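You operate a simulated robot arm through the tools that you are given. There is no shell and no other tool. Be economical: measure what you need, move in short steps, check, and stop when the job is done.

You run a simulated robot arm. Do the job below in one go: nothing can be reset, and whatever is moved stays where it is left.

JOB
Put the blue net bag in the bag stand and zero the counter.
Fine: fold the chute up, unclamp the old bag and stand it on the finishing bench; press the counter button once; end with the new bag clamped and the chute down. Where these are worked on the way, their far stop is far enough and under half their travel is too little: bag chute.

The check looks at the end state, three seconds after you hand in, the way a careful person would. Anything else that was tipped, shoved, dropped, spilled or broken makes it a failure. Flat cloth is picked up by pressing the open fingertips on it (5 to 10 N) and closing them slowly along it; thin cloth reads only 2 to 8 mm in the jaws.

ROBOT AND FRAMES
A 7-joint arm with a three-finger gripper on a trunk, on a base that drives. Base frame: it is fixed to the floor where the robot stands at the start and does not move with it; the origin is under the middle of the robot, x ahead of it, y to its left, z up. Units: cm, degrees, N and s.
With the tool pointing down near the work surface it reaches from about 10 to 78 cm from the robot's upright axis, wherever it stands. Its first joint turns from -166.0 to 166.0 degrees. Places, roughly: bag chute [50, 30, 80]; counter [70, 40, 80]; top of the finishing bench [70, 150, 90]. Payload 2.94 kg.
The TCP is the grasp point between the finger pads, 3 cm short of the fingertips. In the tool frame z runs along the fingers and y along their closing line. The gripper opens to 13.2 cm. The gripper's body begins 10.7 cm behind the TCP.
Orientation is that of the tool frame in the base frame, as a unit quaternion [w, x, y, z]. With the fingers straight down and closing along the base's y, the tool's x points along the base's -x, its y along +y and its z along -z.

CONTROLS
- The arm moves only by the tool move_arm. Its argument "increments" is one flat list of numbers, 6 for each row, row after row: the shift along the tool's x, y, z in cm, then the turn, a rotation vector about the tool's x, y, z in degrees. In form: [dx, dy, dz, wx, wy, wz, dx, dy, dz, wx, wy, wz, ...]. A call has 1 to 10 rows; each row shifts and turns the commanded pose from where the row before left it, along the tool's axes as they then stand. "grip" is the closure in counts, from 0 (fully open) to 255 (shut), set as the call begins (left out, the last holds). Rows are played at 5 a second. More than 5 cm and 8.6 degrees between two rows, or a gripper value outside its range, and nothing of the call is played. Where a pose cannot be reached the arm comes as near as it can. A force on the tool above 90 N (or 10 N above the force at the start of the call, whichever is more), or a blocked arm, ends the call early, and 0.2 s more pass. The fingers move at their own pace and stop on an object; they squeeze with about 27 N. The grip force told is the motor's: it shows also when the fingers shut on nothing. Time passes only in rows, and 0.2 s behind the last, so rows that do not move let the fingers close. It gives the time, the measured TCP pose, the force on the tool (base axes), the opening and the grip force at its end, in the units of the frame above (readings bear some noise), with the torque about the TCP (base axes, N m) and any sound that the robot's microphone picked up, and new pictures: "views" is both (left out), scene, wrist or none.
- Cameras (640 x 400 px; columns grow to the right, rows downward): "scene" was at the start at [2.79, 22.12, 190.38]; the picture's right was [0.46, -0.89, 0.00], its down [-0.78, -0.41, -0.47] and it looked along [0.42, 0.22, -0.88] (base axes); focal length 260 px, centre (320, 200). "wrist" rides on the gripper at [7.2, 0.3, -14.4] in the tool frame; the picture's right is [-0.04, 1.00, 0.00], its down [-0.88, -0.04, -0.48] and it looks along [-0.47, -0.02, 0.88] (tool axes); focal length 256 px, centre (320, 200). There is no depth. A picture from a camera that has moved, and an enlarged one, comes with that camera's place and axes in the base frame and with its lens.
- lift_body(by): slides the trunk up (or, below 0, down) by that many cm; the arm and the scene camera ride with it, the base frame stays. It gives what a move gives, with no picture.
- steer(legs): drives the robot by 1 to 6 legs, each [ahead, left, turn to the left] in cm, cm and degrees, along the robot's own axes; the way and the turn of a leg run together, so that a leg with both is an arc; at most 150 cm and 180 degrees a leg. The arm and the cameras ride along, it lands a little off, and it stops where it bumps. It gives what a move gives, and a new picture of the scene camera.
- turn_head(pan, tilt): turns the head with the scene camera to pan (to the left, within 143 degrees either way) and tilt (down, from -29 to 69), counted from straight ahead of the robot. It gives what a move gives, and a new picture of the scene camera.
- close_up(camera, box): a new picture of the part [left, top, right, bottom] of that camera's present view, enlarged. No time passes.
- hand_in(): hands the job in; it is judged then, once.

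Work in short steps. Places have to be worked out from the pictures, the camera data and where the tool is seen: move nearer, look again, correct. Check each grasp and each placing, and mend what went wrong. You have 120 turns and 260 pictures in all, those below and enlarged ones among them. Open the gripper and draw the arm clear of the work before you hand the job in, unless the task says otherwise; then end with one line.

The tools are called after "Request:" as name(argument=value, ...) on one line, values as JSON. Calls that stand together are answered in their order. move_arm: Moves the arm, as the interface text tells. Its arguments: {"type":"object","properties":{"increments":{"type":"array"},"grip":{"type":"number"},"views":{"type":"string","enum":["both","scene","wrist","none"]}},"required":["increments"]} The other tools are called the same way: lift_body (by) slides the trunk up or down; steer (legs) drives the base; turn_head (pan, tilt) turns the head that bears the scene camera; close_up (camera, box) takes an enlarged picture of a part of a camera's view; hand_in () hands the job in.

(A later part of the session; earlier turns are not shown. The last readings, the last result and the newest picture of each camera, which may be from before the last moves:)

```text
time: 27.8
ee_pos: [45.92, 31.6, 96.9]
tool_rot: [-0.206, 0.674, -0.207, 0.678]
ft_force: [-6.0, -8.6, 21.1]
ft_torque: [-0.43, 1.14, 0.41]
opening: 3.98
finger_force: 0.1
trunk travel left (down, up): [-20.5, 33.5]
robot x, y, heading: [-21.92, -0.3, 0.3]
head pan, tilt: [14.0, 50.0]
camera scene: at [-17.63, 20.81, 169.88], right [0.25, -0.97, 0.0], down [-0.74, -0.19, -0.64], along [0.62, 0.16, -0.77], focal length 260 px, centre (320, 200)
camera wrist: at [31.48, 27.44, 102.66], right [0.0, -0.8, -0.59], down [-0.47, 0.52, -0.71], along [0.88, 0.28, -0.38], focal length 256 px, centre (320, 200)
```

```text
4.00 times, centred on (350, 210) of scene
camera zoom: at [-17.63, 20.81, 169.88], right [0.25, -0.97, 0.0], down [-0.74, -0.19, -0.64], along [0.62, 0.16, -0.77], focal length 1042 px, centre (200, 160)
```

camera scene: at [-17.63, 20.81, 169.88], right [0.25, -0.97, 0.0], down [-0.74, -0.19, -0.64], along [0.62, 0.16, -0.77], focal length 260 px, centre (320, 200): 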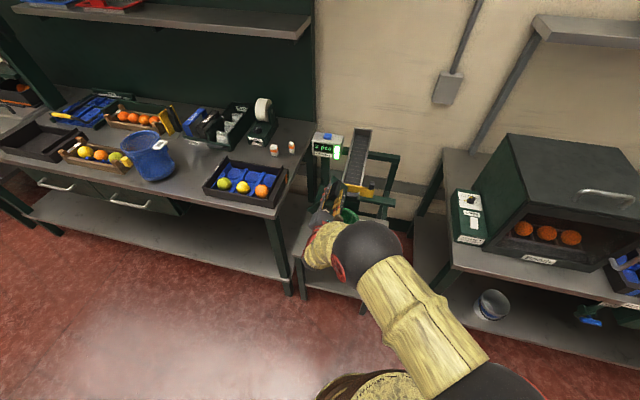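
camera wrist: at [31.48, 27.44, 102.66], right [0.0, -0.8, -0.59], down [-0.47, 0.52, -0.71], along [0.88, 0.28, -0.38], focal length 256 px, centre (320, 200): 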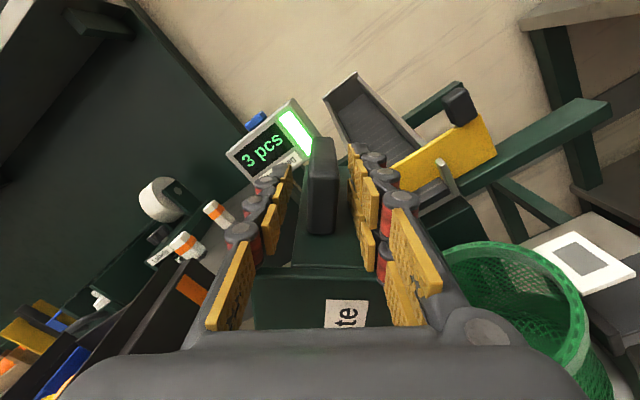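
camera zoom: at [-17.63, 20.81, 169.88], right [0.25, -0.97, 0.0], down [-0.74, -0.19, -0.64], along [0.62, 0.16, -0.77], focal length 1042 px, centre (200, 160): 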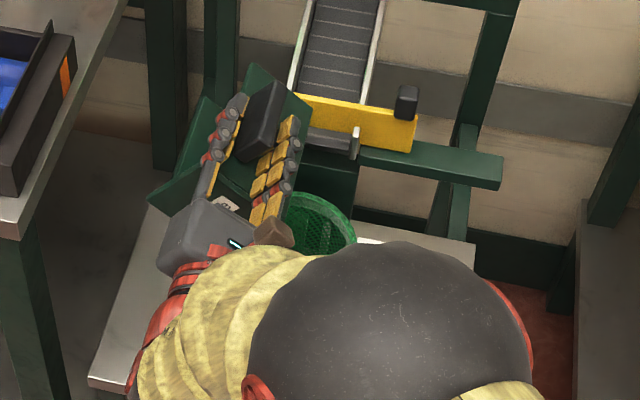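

At ~56° with a 21 N radial load (finger edge rubbing the chute wall). I ease 0.6 cm outward and continue.

Request:
move_arm(increments=[0.6, 0, 0, 0, 0, 0, -0.9, -2.0, 0, 0, 0, -8, -0.9, -2.0, 0, 0, 0, -8, -0.9, -2.0, 0, 0, 0, -8, 0, 0, 0, 0, 0, 0])

Request:
close_up(camera="wrist", box=[200, 80, 480, 340])

```text
time: 29.0
ee_pos: [45.82, 37.78, 97.43]
tool_rot: [-0.061, 0.704, -0.061, 0.705]
ft_force: [1.6, 0.2, 6.4]
ft_torque: [-0.12, -0.28, 0.02]
opening: 4.23
finger_force: 0.1
trunk travel left (down, up): [-20.5, 33.5]
robot x, y, heading: [-22.42, -0.04, 0.3]
head pan, tilt: [14.0, 50.0]
camera scene: at [-17.43, 20.96, 169.85], right [0.25, -0.97, 0.0], down [-0.74, -0.19, -0.64], along [0.62, 0.16, -0.77], focal length 260 px, centre (320, 200)
camera wrist: at [31.41, 36.3, 104.4], right [0.0, -0.98, -0.21], down [-0.47, 0.19, -0.86], along [0.88, 0.1, -0.46], focal length 256 px, centre (320, 200)
```

scene: 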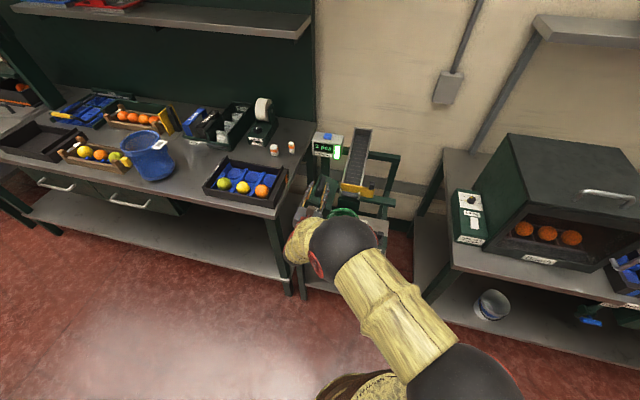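
wrist: 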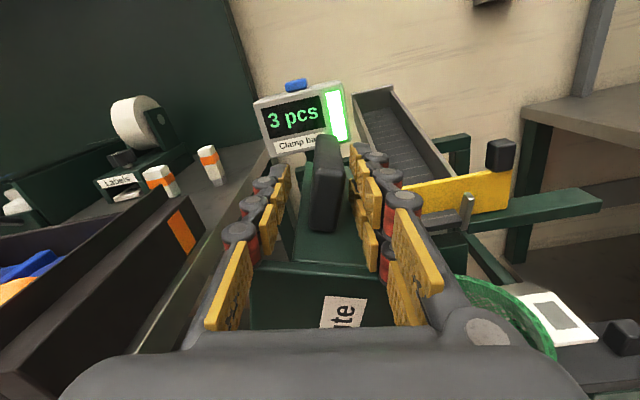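

```text
1.54 times, centred on (340, 210) of wrist
camera zoom: at [31.41, 36.3, 104.4], right [0.0, -0.98, -0.21], down [-0.47, 0.19, -0.86], along [0.88, 0.1, -0.46], focal length 394 px, centre (289, 185)
```

zoom: 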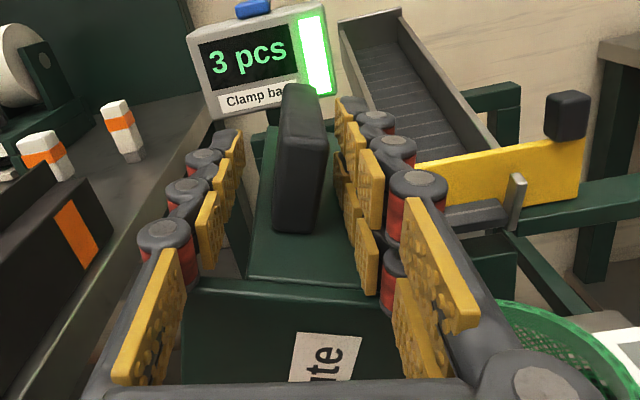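

80° now and smooth. I go on in smaller steps to feel for the far stop.

Request:
move_arm(increments=[-0.57, -1.25, 0, 0, 0, -5, -0.57, -1.25, 0, 0, 0, -5, -0.57, -1.25, 0, 0, 0, -5, 0, 0, 0, 0, 0, 0])

```text
time: 30.0
ee_pos: [45.83, 41.75, 96.55]
tool_rot: [0.03, 0.703, 0.029, 0.709]
ft_force: [4.7, 9.1, 36.3]
ft_torque: [-0.63, 1.42, -0.1]
opening: 3.95
finger_force: 0.0
trunk travel left (down, up): [-20.5, 33.5]
robot x, y, heading: [-21.89, -0.14, -0.0]
head pan, tilt: [14.0, 50.0]
camera scene: at [-17.62, 20.92, 169.88], right [0.25, -0.97, 0.0], down [-0.74, -0.19, -0.64], along [0.62, 0.16, -0.77], focal length 260 px, centre (320, 200)
camera wrist: at [31.34, 42.16, 103.55], right [0.0, -1.0, 0.04], down [-0.47, -0.04, -0.88], along [0.88, -0.02, -0.47], focal length 256 px, centre (320, 200)
```

scene: 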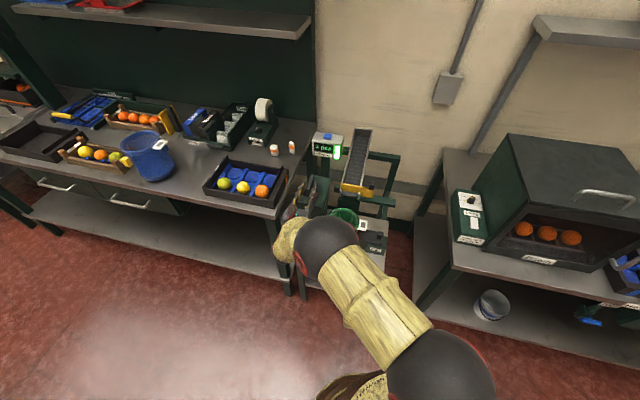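
wrist: 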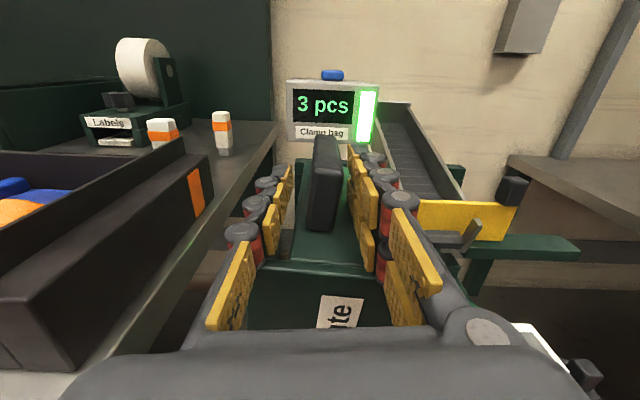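

The finger edges press down on the chute's wall again; I rise 0.9 cm, then push a little further over.

Request:
move_arm(increments=[0.9, 0, 0, 0, 0, 0, 0.0, -1.2, 0, 0, 0, -4, 0.2, -1.2, 0, 0, 0, -4, 0.2, -1.2, 0, 0, 0, -4, 0, 0, 0, 0, 0, 0])

```text
time: 31.2
ee_pos: [45.73, 45.42, 96.61]
tool_rot: [0.106, 0.699, 0.105, 0.699]
ft_force: [0.0, 1.0, -0.5]
ft_torque: [0.01, 0.0, 0.0]
opening: 4.27
finger_force: 0.1
trunk travel left (down, up): [-20.5, 33.5]
robot x, y, heading: [-21.81, 0.16, 0.2]
head pan, tilt: [14.0, 50.0]
camera scene: at [-17.38, 21.0, 169.84], right [0.25, -0.97, 0.0], down [-0.74, -0.19, -0.64], along [0.62, 0.16, -0.77], focal length 260 px, centre (320, 200)
camera wrist: at [31.34, 47.41, 103.61], right [0.0, -0.97, 0.25], down [-0.48, -0.22, -0.85], along [0.88, -0.12, -0.46], focal length 256 px, centre (320, 200)
```

scene: 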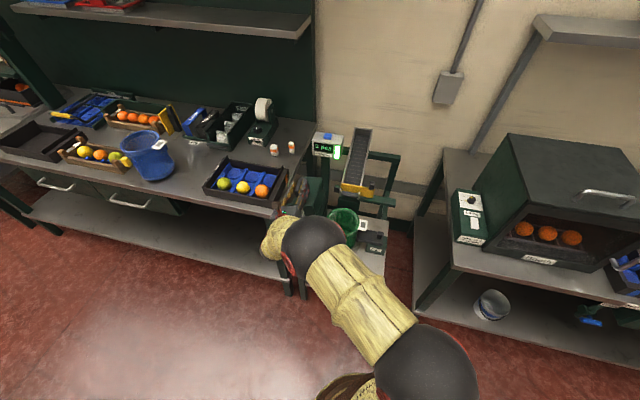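
wrist: 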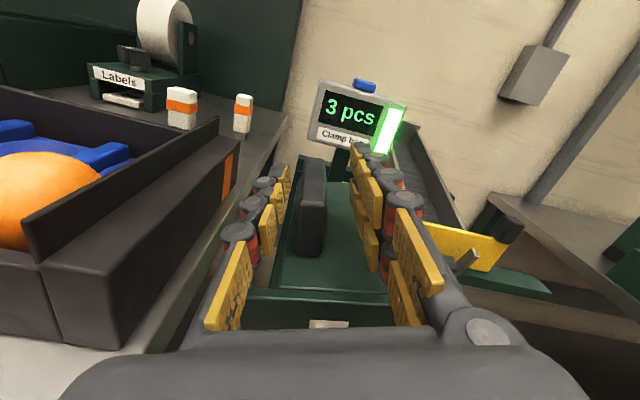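

The chute has swung past vertical (~105°) and rests without load. I back straight out and check it stays.

Request:
move_arm(increments=[0, 0, -3.5, 0, 0, 0, 0, 0, -3.5, 0, 0, 0, 0, 0, -3.5, 0, 0, 0, 0.5, 2, -3.5, 0, 0, 4, 0.5, 2, -3, 0, 0, 4])

Request:
close_up(camera="scene", box=[275, 120, 405, 290])

```text
time: 32.4
ee_pos: [28.83, 41.84, 98.58]
tool_rot: [0.056, 0.705, 0.055, 0.705]
ft_force: [-0.1, -1.5, -0.9]
ft_torque: [0.02, 0.03, 0.02]
opening: 4.28
finger_force: 0.0
trunk travel left (down, up): [-20.5, 33.5]
robot x, y, heading: [-21.57, 0.0, 0.1]
head pan, tilt: [14.0, 50.0]
camera scene: at [-17.41, 20.95, 169.85], right [0.25, -0.97, 0.0], down [-0.74, -0.19, -0.64], along [0.62, 0.16, -0.77], focal length 260 px, centre (320, 200)
camera wrist: at [14.49, 42.77, 105.68], right [0.0, -0.99, 0.11], down [-0.48, -0.1, -0.87], along [0.88, -0.05, -0.47], focal length 256 px, centre (320, 200)
```

scene: 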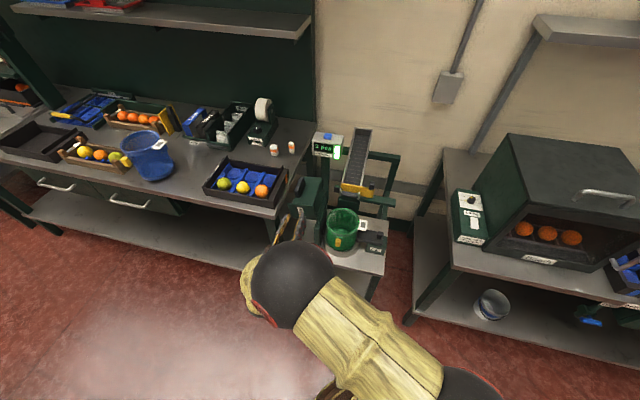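
wrist: 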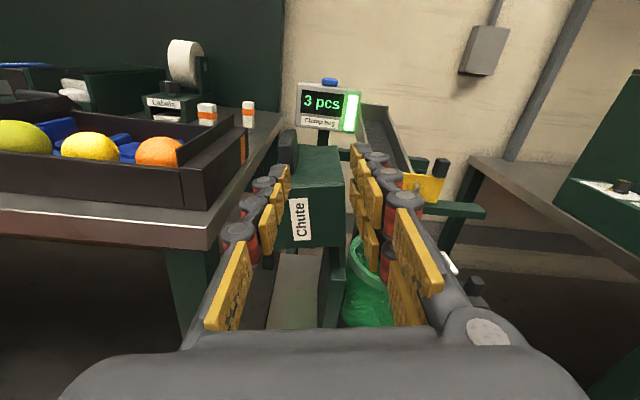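

```text
2.35 times, centred on (340, 205) of scene
camera zoom: at [-17.41, 20.95, 169.85], right [0.25, -0.97, 0.0], down [-0.74, -0.19, -0.64], along [0.62, 0.16, -0.77], focal length 613 px, centre (273, 188)
```

zoom: 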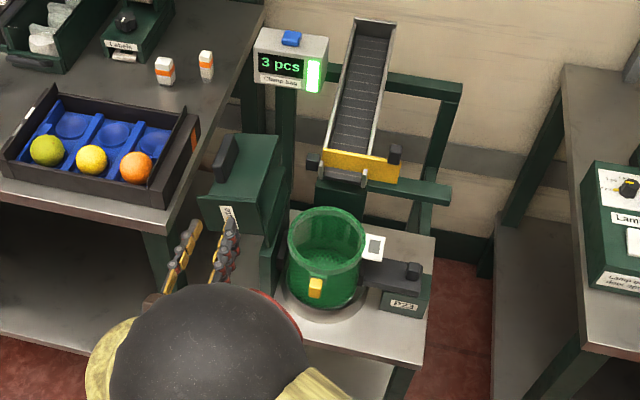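

The chute stays folded up (≈95–100°). Now for the clamp: knob estimated at ≈(47.6, 11, 74). I move the hand right and roll it back so it can point down with the closing line along x.

Request:
move_arm(increments=[0, 4.6, 0, 0, 0, 8, 0.5, 4.6, 0, 0, 0, 8, 1, 4.2, 0, 0, 0, 8, 1, 3.2, 0, 0, 0, 8, 0, 0, 0, 0, 0, 8, 0, 0, 0, 0, 0, 8, 0, 0, 0, 0, 0, 8, 0, 0, 0, 0, 0, 8, 0, 0, 0, 0, 0, 8, 0, 0, 0, 0, 0, 8], views="none")

Request:
move_arm(increments=[0, -2, 0, 0, 0, 8, 0, -3, -1, 0, 0, 4, 0, -3, -1, -8.2, 0, 0, 0, -3, -1, -8.2, 0, 0, 0, -3, 0, -8.2, 0, 0, 0, 0, 0, -8.2, 0, 0, 0, 0, 0, -8.2, 0, 0, 0, 0, 0, -8.2, 0, 0, 0, 0, 0, -8.2, 0, 0])

```text
time: 34.6
ee_pos: [28.84, 24.98, 100.65]
tool_rot: [-0.41, 0.576, -0.41, 0.576]
ft_force: [-0.2, 0.8, 0.3]
ft_torque: [-0.01, -0.03, -0.03]
opening: 4.26
finger_force: 0.1
trunk travel left (down, up): [-20.5, 33.5]
robot x, y, heading: [-22.11, -0.07, 0.1]
head pan, tilt: [14.0, 50.0]
```

```text
time: 36.6
ee_pos: [27.04, 27.27, 114.32]
tool_rot: [-0.157, 0.689, -0.665, 0.239]
ft_force: [0.9, -0.5, 0.4]
ft_torque: [0.02, -0.02, 0.01]
opening: 4.32
finger_force: 0.1
trunk travel left (down, up): [-20.5, 33.5]
robot x, y, heading: [-22.11, 0.1, 0.2]
head pan, tilt: [14.0, 50.0]
camera scene: at [-17.38, 20.96, 169.84], right [0.25, -0.97, 0.0], down [-0.74, -0.19, -0.64], along [0.62, 0.16, -0.77], focal length 260 px, centre (320, 200)
camera wrist: at [19.09, 21.63, 127.09], right [-0.84, -0.02, -0.54], down [-0.22, 0.92, 0.31], along [0.49, 0.38, -0.78], focal length 256 px, centre (320, 200)
```

scene: 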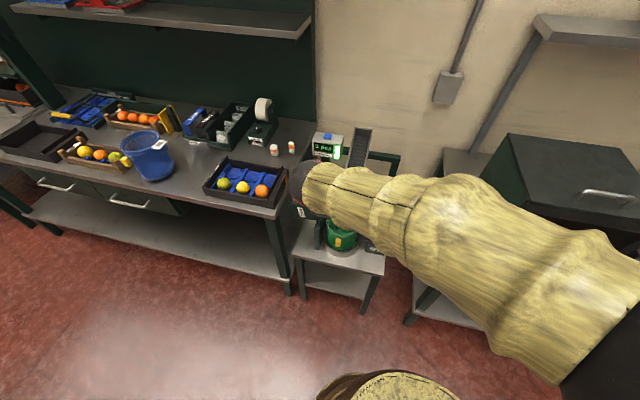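
wrist: 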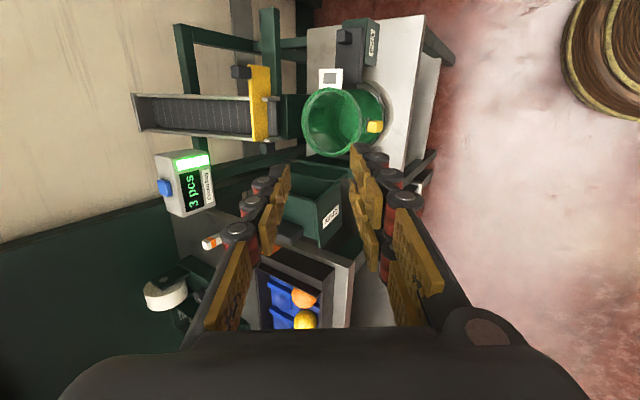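

I finish levelling the tool straight down (4 rows), then drive 15 cm forward for reach.

Request:
move_arm(increments=[0, 0, 0, -8.2, -1.7, 0.5, 0, 0, 0, -8.2, -1.7, 0.5, 0, 0, 0, -8.2, -1.7, 0.5, 0, 0, 0, -8.2, -1.7, 0.5], grip=255, views="none")

Request:
steer(legs=[[15, 0, 0]])

Request:
move_arm(increments=[4, 0, 0, 0, 0, 0, 4, 0, 0, 0, 0, 0, 4, 0, 0, 0, 0, 0, 0, 0, 4, 0, 0, 0, 0, 0, 4, 0, 0, 0])

```text
time: 37.6
ee_pos: [27.2, 27.3, 114.27]
tool_rot: [-0.003, -0.707, 0.708, 0.002]
ft_force: [0.0, -0.2, 0.4]
ft_torque: [-0.01, 0.02, 0.04]
opening: 0.01
finger_force: 22.1
trunk travel left (down, up): [-20.5, 33.5]
robot x, y, heading: [-21.62, -0.18, 0.2]
head pan, tilt: [14.0, 50.0]
```

```text
time: 38.9
ee_pos: [41.81, 27.21, 114.2]
tool_rot: [-0.002, -0.706, 0.708, 0.002]
ft_force: [0.2, 0.7, 0.2]
ft_torque: [0.02, -0.02, 0.0]
opening: 0.0
finger_force: 26.9
trunk travel left (down, up): [-20.5, 33.5]
robot x, y, heading: [-7.38, 0.18, -0.1]
head pan, tilt: [14.0, 50.0]
camera scene: at [-2.58, 20.98, 169.84], right [0.24, -0.97, 0.0], down [-0.74, -0.19, -0.64], along [0.62, 0.16, -0.77], focal length 260 px, centre (320, 200)
```

scene: 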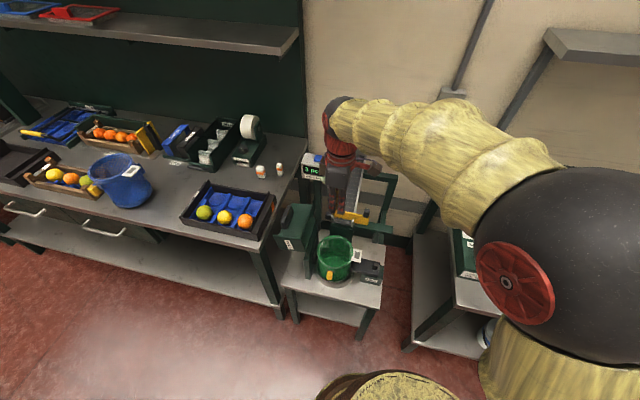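

```text
time: 40.1
ee_pos: [41.85, 15.24, 106.4]
tool_rot: [-0.002, -0.706, 0.709, 0.001]
ft_force: [-0.3, 0.0, 0.6]
ft_torque: [-0.05, 0.05, -0.01]
opening: 0.0
finger_force: 27.1
trunk travel left (down, up): [-20.5, 33.5]
robot x, y, heading: [-7.01, -0.07, -0.2]
head pan, tilt: [14.0, 50.0]
camera scene: at [-2.6, 21.01, 169.84], right [0.24, -0.97, 0.0], down [-0.74, -0.19, -0.64], along [0.62, 0.15, -0.77], focal length 260 px, centre (320, 200)
camera wrist: at [41.6, 8.07, 120.72], right [-1.0, 0.05, 0.0], down [0.04, 0.88, 0.47], along [0.02, 0.47, -0.88], focal length 256 px, centre (320, 200)
```

scene: 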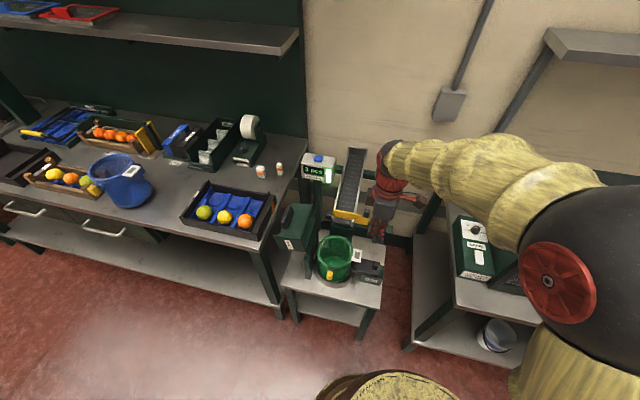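
wrist: 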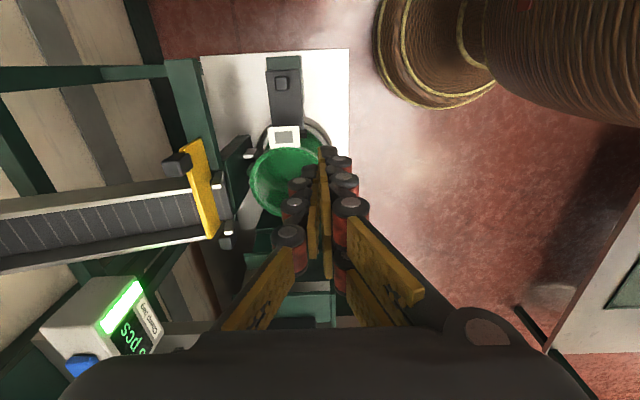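

Request:
close_up(camera="wrist", box=[220, 40, 360, 240])

Request:
close_up(camera="scene", box=[270, 190, 400, 320])

```text
2.00 times, centred on (290, 140) of wrist
camera zoom: at [41.6, 8.07, 120.72], right [-1.0, 0.05, 0.0], down [0.04, 0.88, 0.47], along [0.02, 0.47, -0.88], focal length 512 px, centre (380, 320)
```

zoom: 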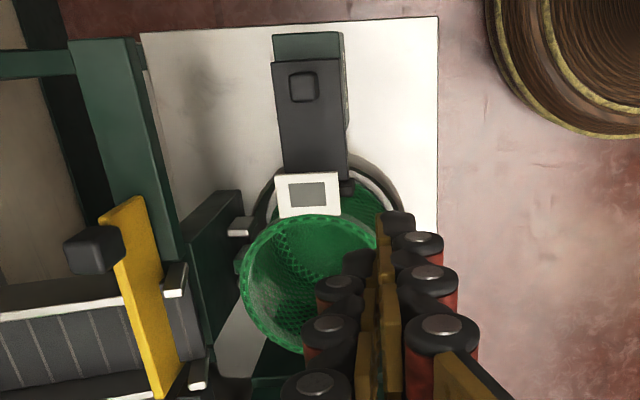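

```text
3.08 times, centred on (335, 255) of scene
camera zoom: at [-2.6, 21.01, 169.84], right [0.24, -0.97, 0.0], down [-0.74, -0.19, -0.64], along [0.62, 0.15, -0.77], focal length 802 px, centre (274, 31)
```

zoom: 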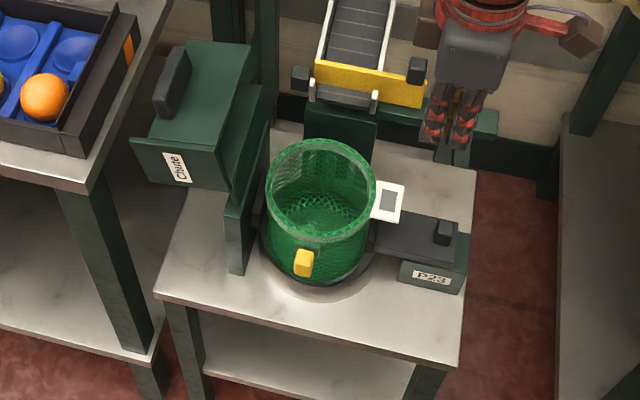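

Knob ≈(48, 10.7), tag sticks out to y≈16.5 at z≈81. I descend with closed fingers at (48, 14) between them, in stages.

Request:
move_arm(increments=[0.6, -3.05, 0, 0, 0, 0, 0.7, -3.05, 0, 0, 0, 0, 0, 0, 4.6, 0, 0, 0, 0, 0, 4.6, 0, 0, 0, 0, 0, 4.6, 0, 0, 0, 0, 0, 4.6, 0, 0, 0, 0, 0, 4.6, 0, 0, 0, 0, 0, 2, 0, 0, 0])

Request:
close_up(camera="wrist", box=[220, 40, 420, 240])

```text
time: 41.9
ee_pos: [47.92, 13.67, 81.48]
tool_rot: [-0.002, -0.705, 0.709, 0.001]
ft_force: [0.1, 0.0, 0.5]
ft_torque: [0.0, 0.01, 0.01]
opening: 0.0
finger_force: 27.1
trunk travel left (down, up): [-20.5, 33.5]
robot x, y, heading: [-7.43, -0.24, -0.2]
head pan, tilt: [14.0, 50.0]
camera scene: at [-2.62, 20.97, 169.84], right [0.24, -0.97, 0.0], down [-0.74, -0.19, -0.64], along [0.62, 0.16, -0.77], focal length 260 px, centre (320, 200)
camera wrist: at [47.6, 6.69, 95.8], right [-1.0, 0.05, 0.0], down [0.04, 0.88, 0.47], along [0.02, 0.47, -0.88], focal length 256 px, centre (320, 200)
```

scene: 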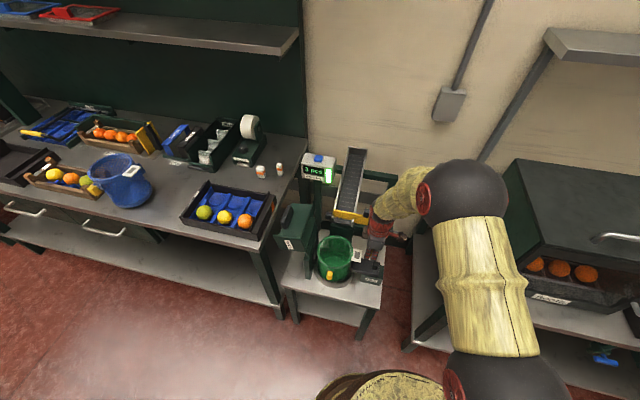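
wrist: 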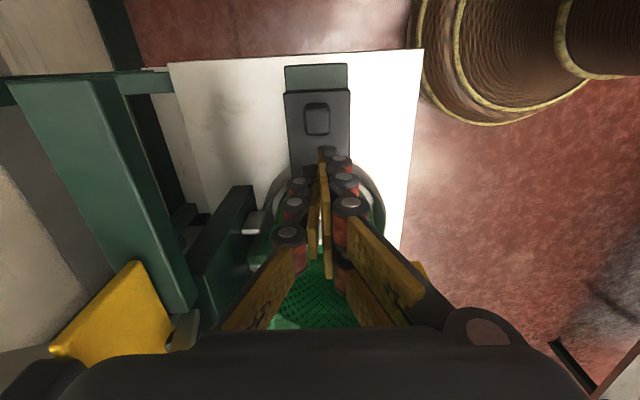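

```text
2.00 times, centred on (320, 140) of wrist
camera zoom: at [47.6, 6.69, 95.8], right [-1.0, 0.05, 0.0], down [0.04, 0.88, 0.47], along [0.02, 0.47, -0.88], focal length 512 px, centre (320, 320)
```

zoom: 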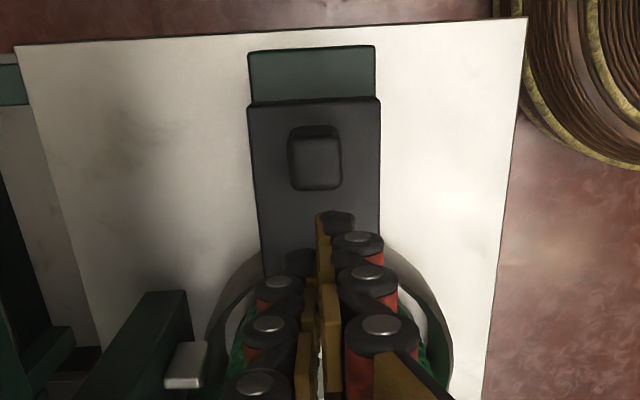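

Aligned. I lower to fingertips just above the slider plate.

Request:
move_arm(increments=[0, 0, 2, 0, 0, 0, 0, 0, 2, 0, 0, 0, 0, 0, 0.8, 0, 0, 0, 0, 0, 0.5, 0, 0, 0, 0, 0, 0, 0, 0, 0], views="wrist")

Request:
close_up(camera="wrist", box=[220, 40, 420, 240])

```text
time: 42.8
ee_pos: [47.72, 14.03, 77.58]
tool_rot: [0.001, -0.705, 0.709, -0.002]
ft_force: [-24.9, -2.7, 50.0]
ft_torque: [-1.07, 0.81, -0.55]
opening: 0.02
finger_force: 26.9
trunk travel left (down, up): [-20.5, 33.5]
robot x, y, heading: [-7.49, -0.02, -0.1]
head pan, tilt: [14.0, 50.0]
stopped in row 4: the force on the tool passed its limit at 101 N (the readings are from after the stop); the commanded pose is now the measured one
camera wrist: at [47.43, 6.81, 91.94], right [-1.0, 0.05, 0.0], down [0.04, 0.88, 0.48], along [0.03, 0.48, -0.88], focal length 256 px, centre (320, 200)
```

wrist: 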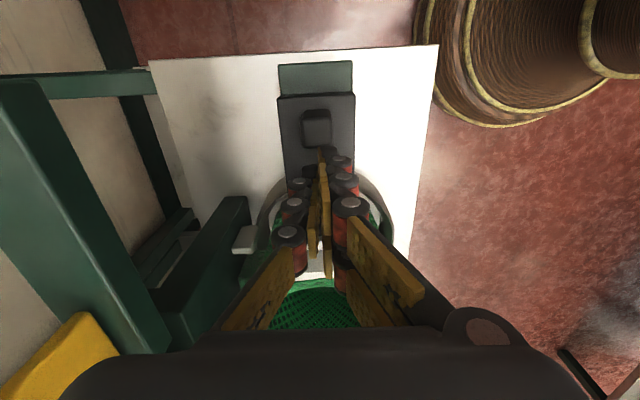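

```text
2.00 times, centred on (320, 140) of wrist
camera zoom: at [47.43, 6.81, 91.94], right [-1.0, 0.05, 0.0], down [0.04, 0.88, 0.48], along [0.03, 0.48, -0.88], focal length 512 px, centre (320, 320)
```

zoom: 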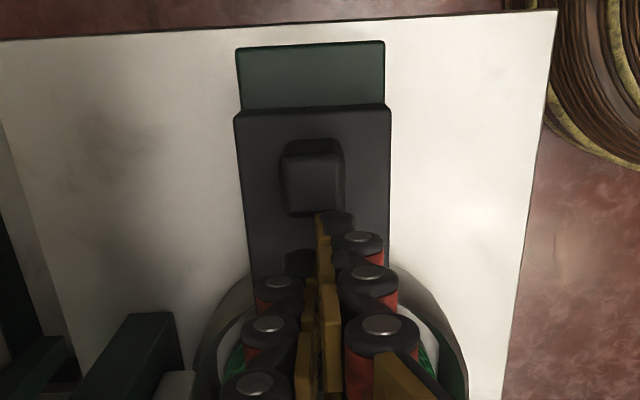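

The slider top is at z≈74.6 (tips touched it). I lift 0.5 cm and push the knob toward -y.

Request:
move_arm(increments=[0, 0, -0.5, 0, 0, 0, 1, 0, 0, 0, 0, 0, 1, 0, 0, 0, 0, 0, 1, 0, 0, 0, 0, 0, 0.5, 0, 0, 0, 0, 0])

```text
time: 44.0
ee_pos: [48.29, 10.32, 77.69]
tool_rot: [0.002, -0.706, 0.709, -0.001]
ft_force: [0.9, -0.4, 1.5]
ft_torque: [-0.04, 0.01, 0.02]
opening: 0.01
finger_force: 27.3
trunk travel left (down, up): [-20.5, 33.5]
robot x, y, heading: [-7.05, 0.39, 0.2]
head pan, tilt: [14.0, 50.0]
camera scene: at [-2.66, 20.94, 169.83], right [0.24, -0.97, 0.0], down [-0.74, -0.18, -0.64], along [0.62, 0.16, -0.77], focal length 260 px, centre (320, 200)
camera wrist: at [47.88, 3.2, 91.97], right [-1.0, 0.05, 0.0], down [0.04, 0.88, 0.48], along [0.03, 0.47, -0.88], focal length 256 px, centre (320, 200)
```

scene: 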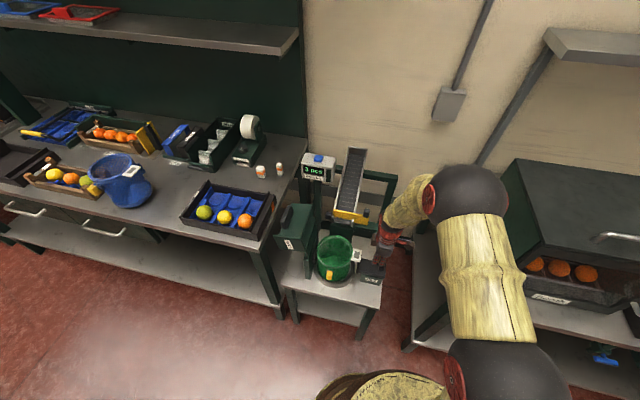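
wrist: 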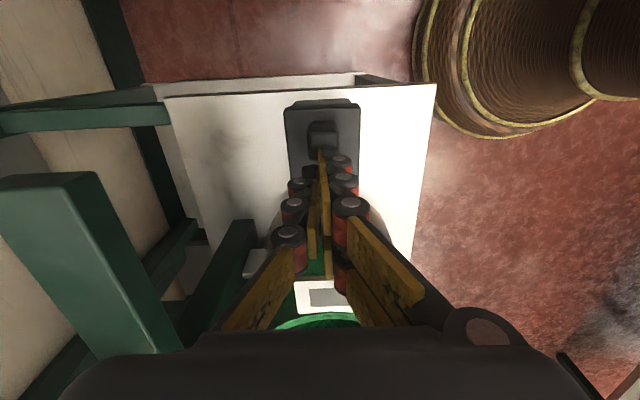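

The slider is moving right. I push on to its stop in small steps.

Request:
move_arm(increments=[0.7, 0, 0, 0, 0, 0, 0.7, 0, 0, 0, 0, 0, 0.7, 0, 0, 0, 0, 0, 0.7, 0, 0, 0, 0, 0, 0, 0, 0, 0, 0, 0])

Request:
close_up(camera="scene", box=[270, 190, 400, 320])

```text
time: 45.2
ee_pos: [48.12, 7.59, 77.69]
tool_rot: [0.0, -0.706, 0.709, -0.001]
ft_force: [-0.8, 0.1, -1.2]
ft_torque: [0.02, 0.03, 0.01]
opening: 0.01
finger_force: 27.1
trunk travel left (down, up): [-20.5, 33.5]
robot x, y, heading: [-7.06, -0.13, -0.0]
head pan, tilt: [14.0, 50.0]
camera scene: at [-2.69, 20.94, 169.85], right [0.24, -0.97, 0.0], down [-0.74, -0.19, -0.64], along [0.62, 0.16, -0.77], focal length 260 px, centre (320, 200)
camera wrist: at [47.76, 0.5, 92.0], right [-1.0, 0.05, 0.0], down [0.04, 0.88, 0.48], along [0.02, 0.47, -0.88], focal length 256 px, centre (320, 200)
```

scene: 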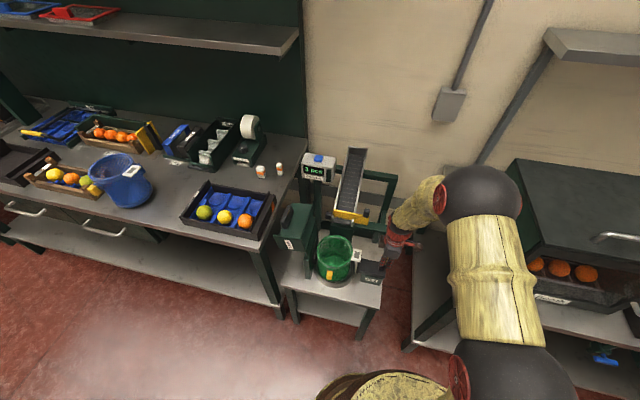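
wrist: 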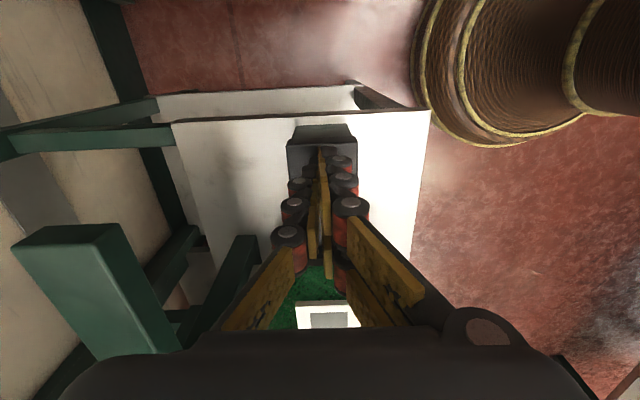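

```text
3.08 times, centred on (335, 255) of scene
camera zoom: at [-2.69, 20.94, 169.85], right [0.24, -0.97, 0.0], down [-0.74, -0.19, -0.64], along [0.62, 0.16, -0.77], focal length 802 px, centre (274, 31)
```

zoom: 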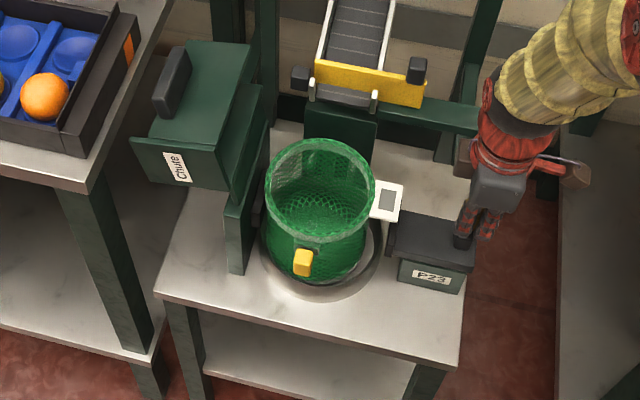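

The jaw is clear of the bag. One more small push for extra room, then I rise to take the bag.

Request:
move_arm(increments=[0.6, 0, 0, 0, 0, 0, 0.6, 0, 0, 0, 0, 0, 0, 0, 0, 0, 0, 0, -0.5, 0, 0, 0, 0, 0, 0, 0, -4.5, 0, 0, 0, 0, 0, -4.5, 0, 0, 0, 0, 0, -4.5, 0, 0, 0, 0, 0, -4.5, 0, 0, 0])

Request:
close_up(camera="wrist", box=[160, 60, 460, 320])

Request:
close_up(camera="scene", box=[290, 140, 400, 300])

```text
time: 47.0
ee_pos: [48.04, 7.24, 95.88]
tool_rot: [0.001, -0.705, 0.709, -0.001]
ft_force: [-0.7, 0.0, -0.8]
ft_torque: [0.01, -0.01, 0.0]
opening: 0.0
finger_force: 26.9
trunk travel left (down, up): [-20.5, 33.5]
robot x, y, heading: [-7.22, -0.28, -0.0]
head pan, tilt: [14.0, 50.0]
camera scene: at [-2.72, 20.94, 169.85], right [0.24, -0.97, 0.0], down [-0.74, -0.19, -0.64], along [0.62, 0.16, -0.77], focal length 260 px, centre (320, 200)
camera wrist: at [47.73, 0.22, 110.18], right [-1.0, 0.05, 0.0], down [0.04, 0.88, 0.48], along [0.02, 0.47, -0.88], focal length 256 px, centre (320, 200)
```

scene: 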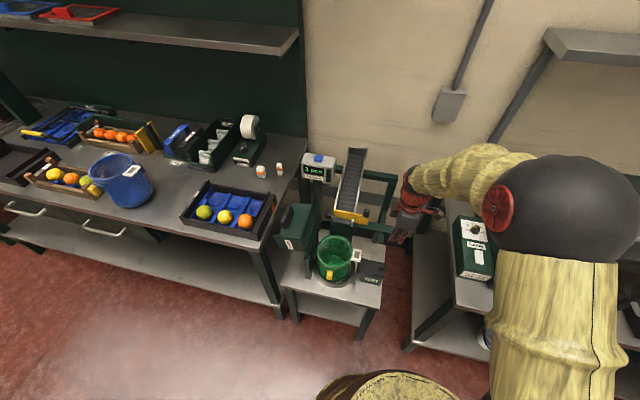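
wrist: 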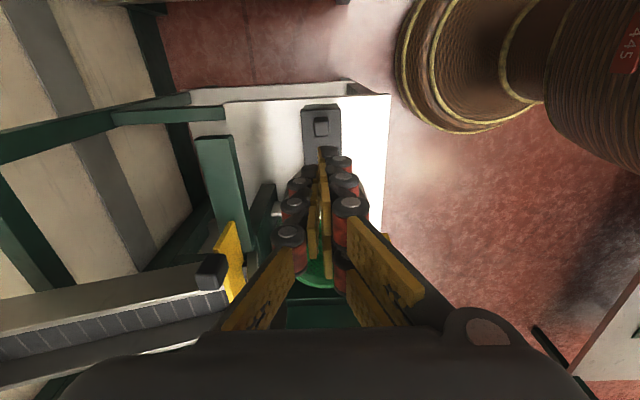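

```text
1.54 times, centred on (310, 190) of wrist
camera zoom: at [47.73, 0.22, 110.18], right [-1.0, 0.05, 0.0], down [0.04, 0.88, 0.48], along [0.02, 0.47, -0.88], focal length 394 px, centre (335, 215)
```

zoom: 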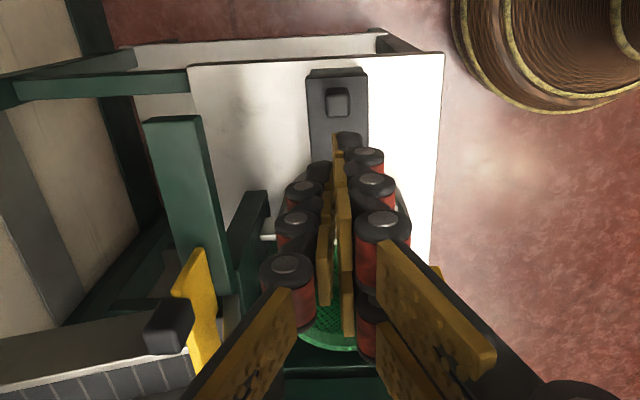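

```text
2.50 times, centred on (345, 220) of scene
camera zoom: at [-2.72, 20.94, 169.85], right [0.24, -0.97, 0.0], down [-0.74, -0.19, -0.64], along [0.62, 0.16, -0.77], focal length 651 px, centre (258, 150)
```

zoom: 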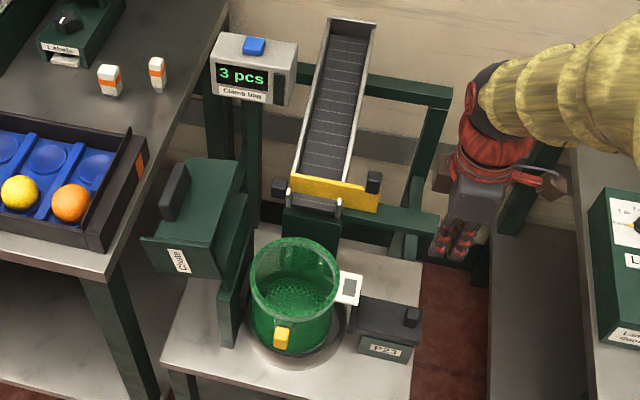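

Unclamped; the counter's green lamp is off too. Bag rim is centred ≈(47, 27.5) with radius ≈6.6 at z≈79; I'll grip the rim wall between tab and tag (azimuth 225°), so I move above and turn the tool 45°.

Request:
move_arm(increments=[-4, 1.35, 0, 0, 0, 0, -4, 1.35, 0, 0, 0, 0, -4, 1.35, 0, 0, 0, 0, -3.6, 1.35, 0, 0, 0, 0, 0, 0, 0, 0, 0, -7.5, 0, 0, 0, 0, 0, -7.5, 0, 0, 0, 0, 0, -7.5, 0, 0, 0, 0, 0, -7.5, 0, 0, 0, 0, 0, -7.5, 0, 0, 0, 0, 0, -7.5], grip=130)

Request:
close_up(camera="wrist", box=[200, 60, 460, 300])

Request:
close_up(camera="scene", box=[290, 140, 400, 300])

```text
time: 49.2
ee_pos: [42.79, 22.54, 95.59]
tool_rot: [0.0, 0.924, -0.384, 0.001]
ft_force: [-0.2, -0.1, 0.8]
ft_torque: [0.02, -0.01, 0.0]
opening: 6.46
finger_force: 0.1
trunk travel left (down, up): [-20.5, 33.5]
robot x, y, heading: [-7.06, 0.13, 0.1]
head pan, tilt: [14.0, 50.0]
camera scene: at [-2.7, 20.96, 169.84], right [0.24, -0.97, 0.0], down [-0.74, -0.19, -0.64], along [0.62, 0.16, -0.77], focal length 260 px, centre (320, 200)
camera wrist: at [47.59, 17.36, 109.92], right [-0.74, -0.67, 0.0], down [-0.59, 0.65, 0.47], along [-0.32, 0.35, -0.88], focal length 256 px, centre (320, 200)
```

scene: 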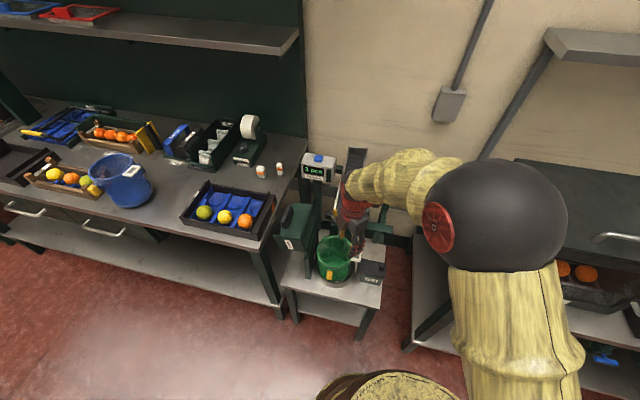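
wrist: 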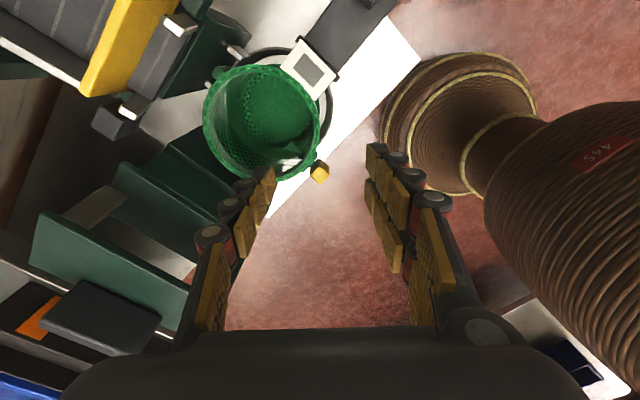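

```text
1.67 times, centred on (330, 180) of wrist
camera zoom: at [47.59, 17.36, 109.92], right [-0.74, -0.67, 0.0], down [-0.59, 0.65, 0.47], along [-0.32, 0.35, -0.88], focal length 427 px, centre (303, 233)
```

zoom: 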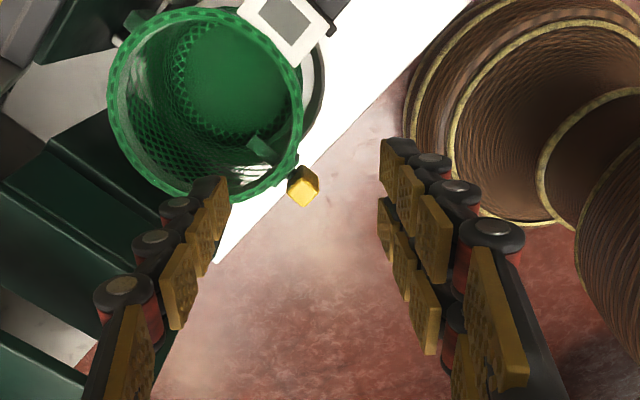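

```text
2.50 times, centred on (345, 220) of scene
camera zoom: at [-2.7, 20.96, 169.84], right [0.24, -0.97, 0.0], down [-0.74, -0.19, -0.64], along [0.62, 0.16, -0.77], focal length 651 px, centre (258, 150)
```

zoom: 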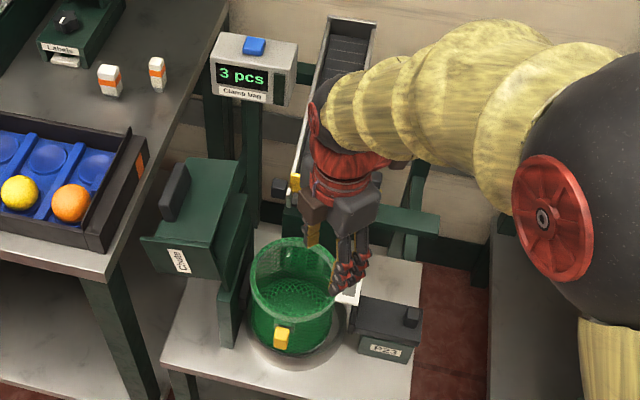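

Refined rim centre ≈(48, 27), radius ≈6.7; the TCP is right over the wall at azimuth 225°. I descend.

Request:
move_arm(increments=[0, 0, 4, 0, 0, 0, 0, 0, 4, 0, 0, 0, 0, 0, 3, 0, 0, 0])

Request:
close_up(camera="scene", box=[300, 200, 390, 300])

Request:
close_up(camera="wrist", box=[120, 20, 480, 280])

```text
time: 50.0
ee_pos: [42.85, 22.6, 84.45]
tool_rot: [-0.001, 0.923, -0.385, 0.001]
ft_force: [0.0, -0.5, 0.6]
ft_torque: [-0.01, 0.01, 0.0]
opening: 6.47
finger_force: 0.1
trunk travel left (down, up): [-20.5, 33.5]
robot x, y, heading: [-7.46, 0.03, -0.1]
head pan, tilt: [14.0, 50.0]
camera scene: at [-2.68, 20.96, 169.84], right [0.24, -0.97, 0.0], down [-0.74, -0.19, -0.64], along [0.62, 0.16, -0.77], focal length 260 px, centre (320, 200)
camera wrist: at [47.64, 17.33, 98.82], right [-0.74, -0.67, 0.0], down [-0.59, 0.65, 0.47], along [-0.32, 0.35, -0.88], focal length 256 px, centre (320, 200)
```

scene: 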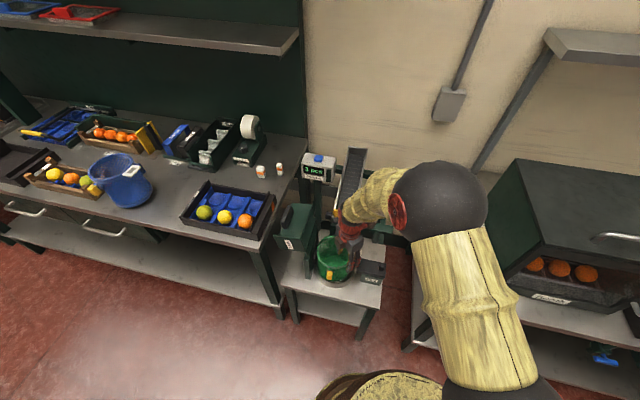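
wrist: 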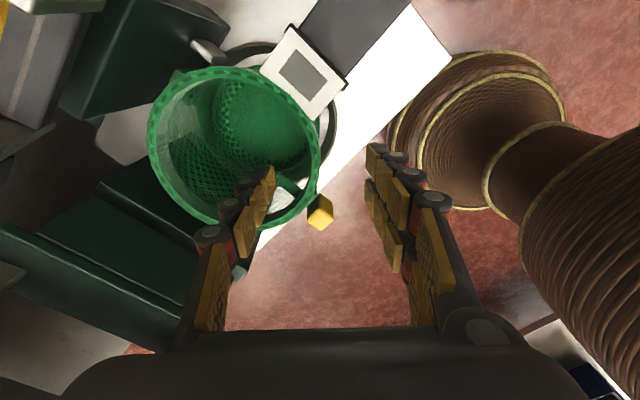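

```text
4.00 times, centred on (345, 250) of scene
camera zoom: at [-2.68, 20.96, 169.84], right [0.24, -0.97, 0.0], down [-0.74, -0.19, -0.64], along [0.62, 0.16, -0.77], focal length 1042 px, centre (220, 0)
```

zoom: 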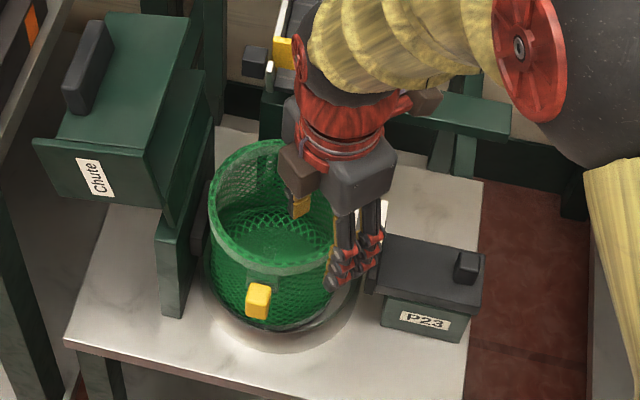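

```text
1.54 times, centred on (300, 150) of wrist
camera zoom: at [47.64, 17.33, 98.82], right [-0.74, -0.67, 0.0], down [-0.59, 0.65, 0.47], along [-0.32, 0.35, -0.88], focal length 394 px, centre (351, 277)
```

zoom: 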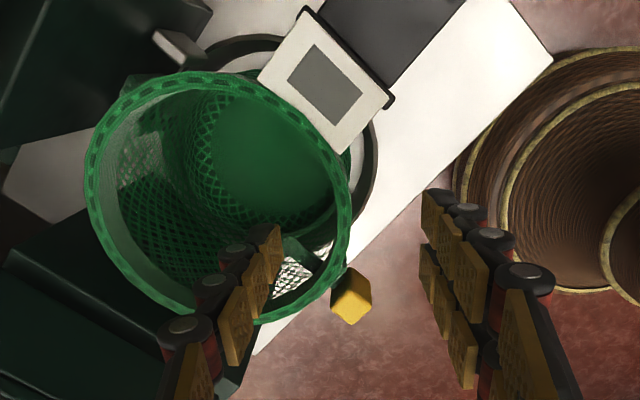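

The wall lies right between the two fingers. I lower 6.8 cm and close gently.

Request:
move_arm(increments=[0, 0, 2.5, 0, 0, 0, 0, 0, 2.5, 0, 0, 0, 0, 0, 1.8, 0, 0, 0], views="wrist")

Request:
move_arm(increments=[0, 0, 0, 0, 0, 0, 0, 0, 0, 0, 0, 0, 0, 0, 0, 0, 0, 0, 0, 0, 0, 0, 0, 0, 0, 0, 0, 0, 0, 0], grip=255)

```text
time: 50.8
ee_pos: [42.77, 22.5, 77.75]
tool_rot: [0.0, 0.923, -0.385, 0.001]
ft_force: [-0.4, -0.3, 0.0]
ft_torque: [0.0, 0.02, 0.01]
opening: 6.47
finger_force: 0.0
trunk travel left (down, up): [-20.5, 33.5]
robot x, y, heading: [-7.15, 0.01, 0.2]
head pan, tilt: [14.0, 50.0]
camera wrist: at [47.57, 17.2, 92.17], right [-0.74, -0.67, 0.0], down [-0.59, 0.65, 0.47], along [-0.32, 0.35, -0.88], focal length 256 px, centre (320, 200)
```

wrist: 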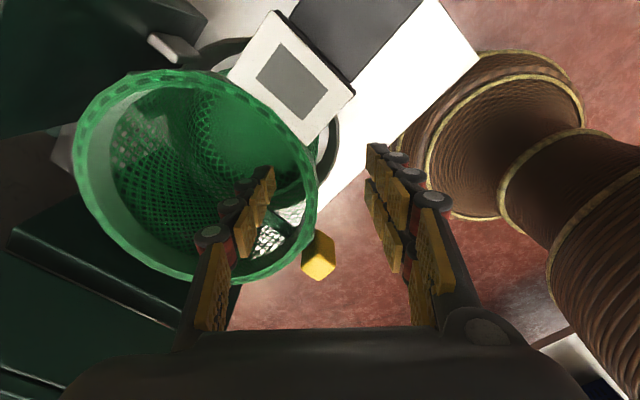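

```text
time: 52.0
ee_pos: [42.77, 22.38, 77.87]
tool_rot: [0.001, 0.923, -0.385, 0.001]
ft_force: [0.4, 0.6, -0.2]
ft_torque: [-0.03, 0.03, 0.0]
opening: 0.62
finger_force: 23.4
trunk travel left (down, up): [-20.5, 33.5]
robot x, y, heading: [-7.13, -0.17, 0.2]
head pan, tilt: [14.0, 50.0]
camera scene: at [-2.68, 20.97, 169.84], right [0.24, -0.97, 0.0], down [-0.74, -0.19, -0.64], along [0.62, 0.16, -0.77], focal length 260 px, centre (320, 200)
camera wrist: at [47.54, 17.19, 92.19], right [-0.74, -0.67, 0.0], down [-0.59, 0.65, 0.47], along [-0.32, 0.35, -0.88], focal length 256 px, centre (320, 200)
```

scene: 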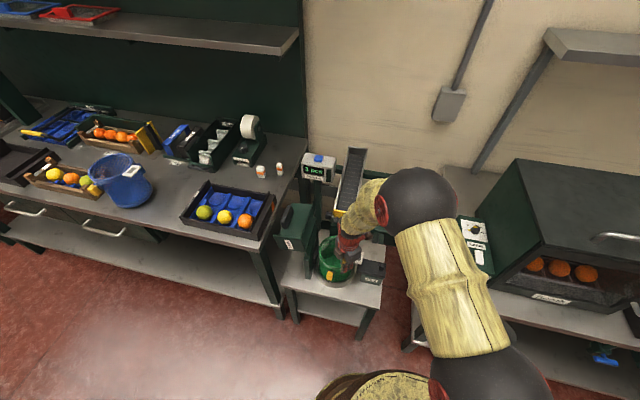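
wrist: 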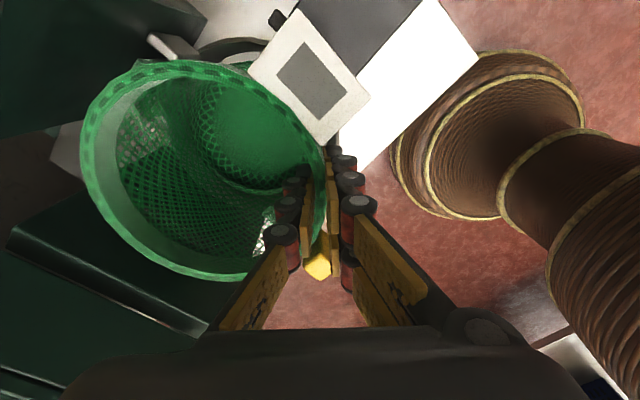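

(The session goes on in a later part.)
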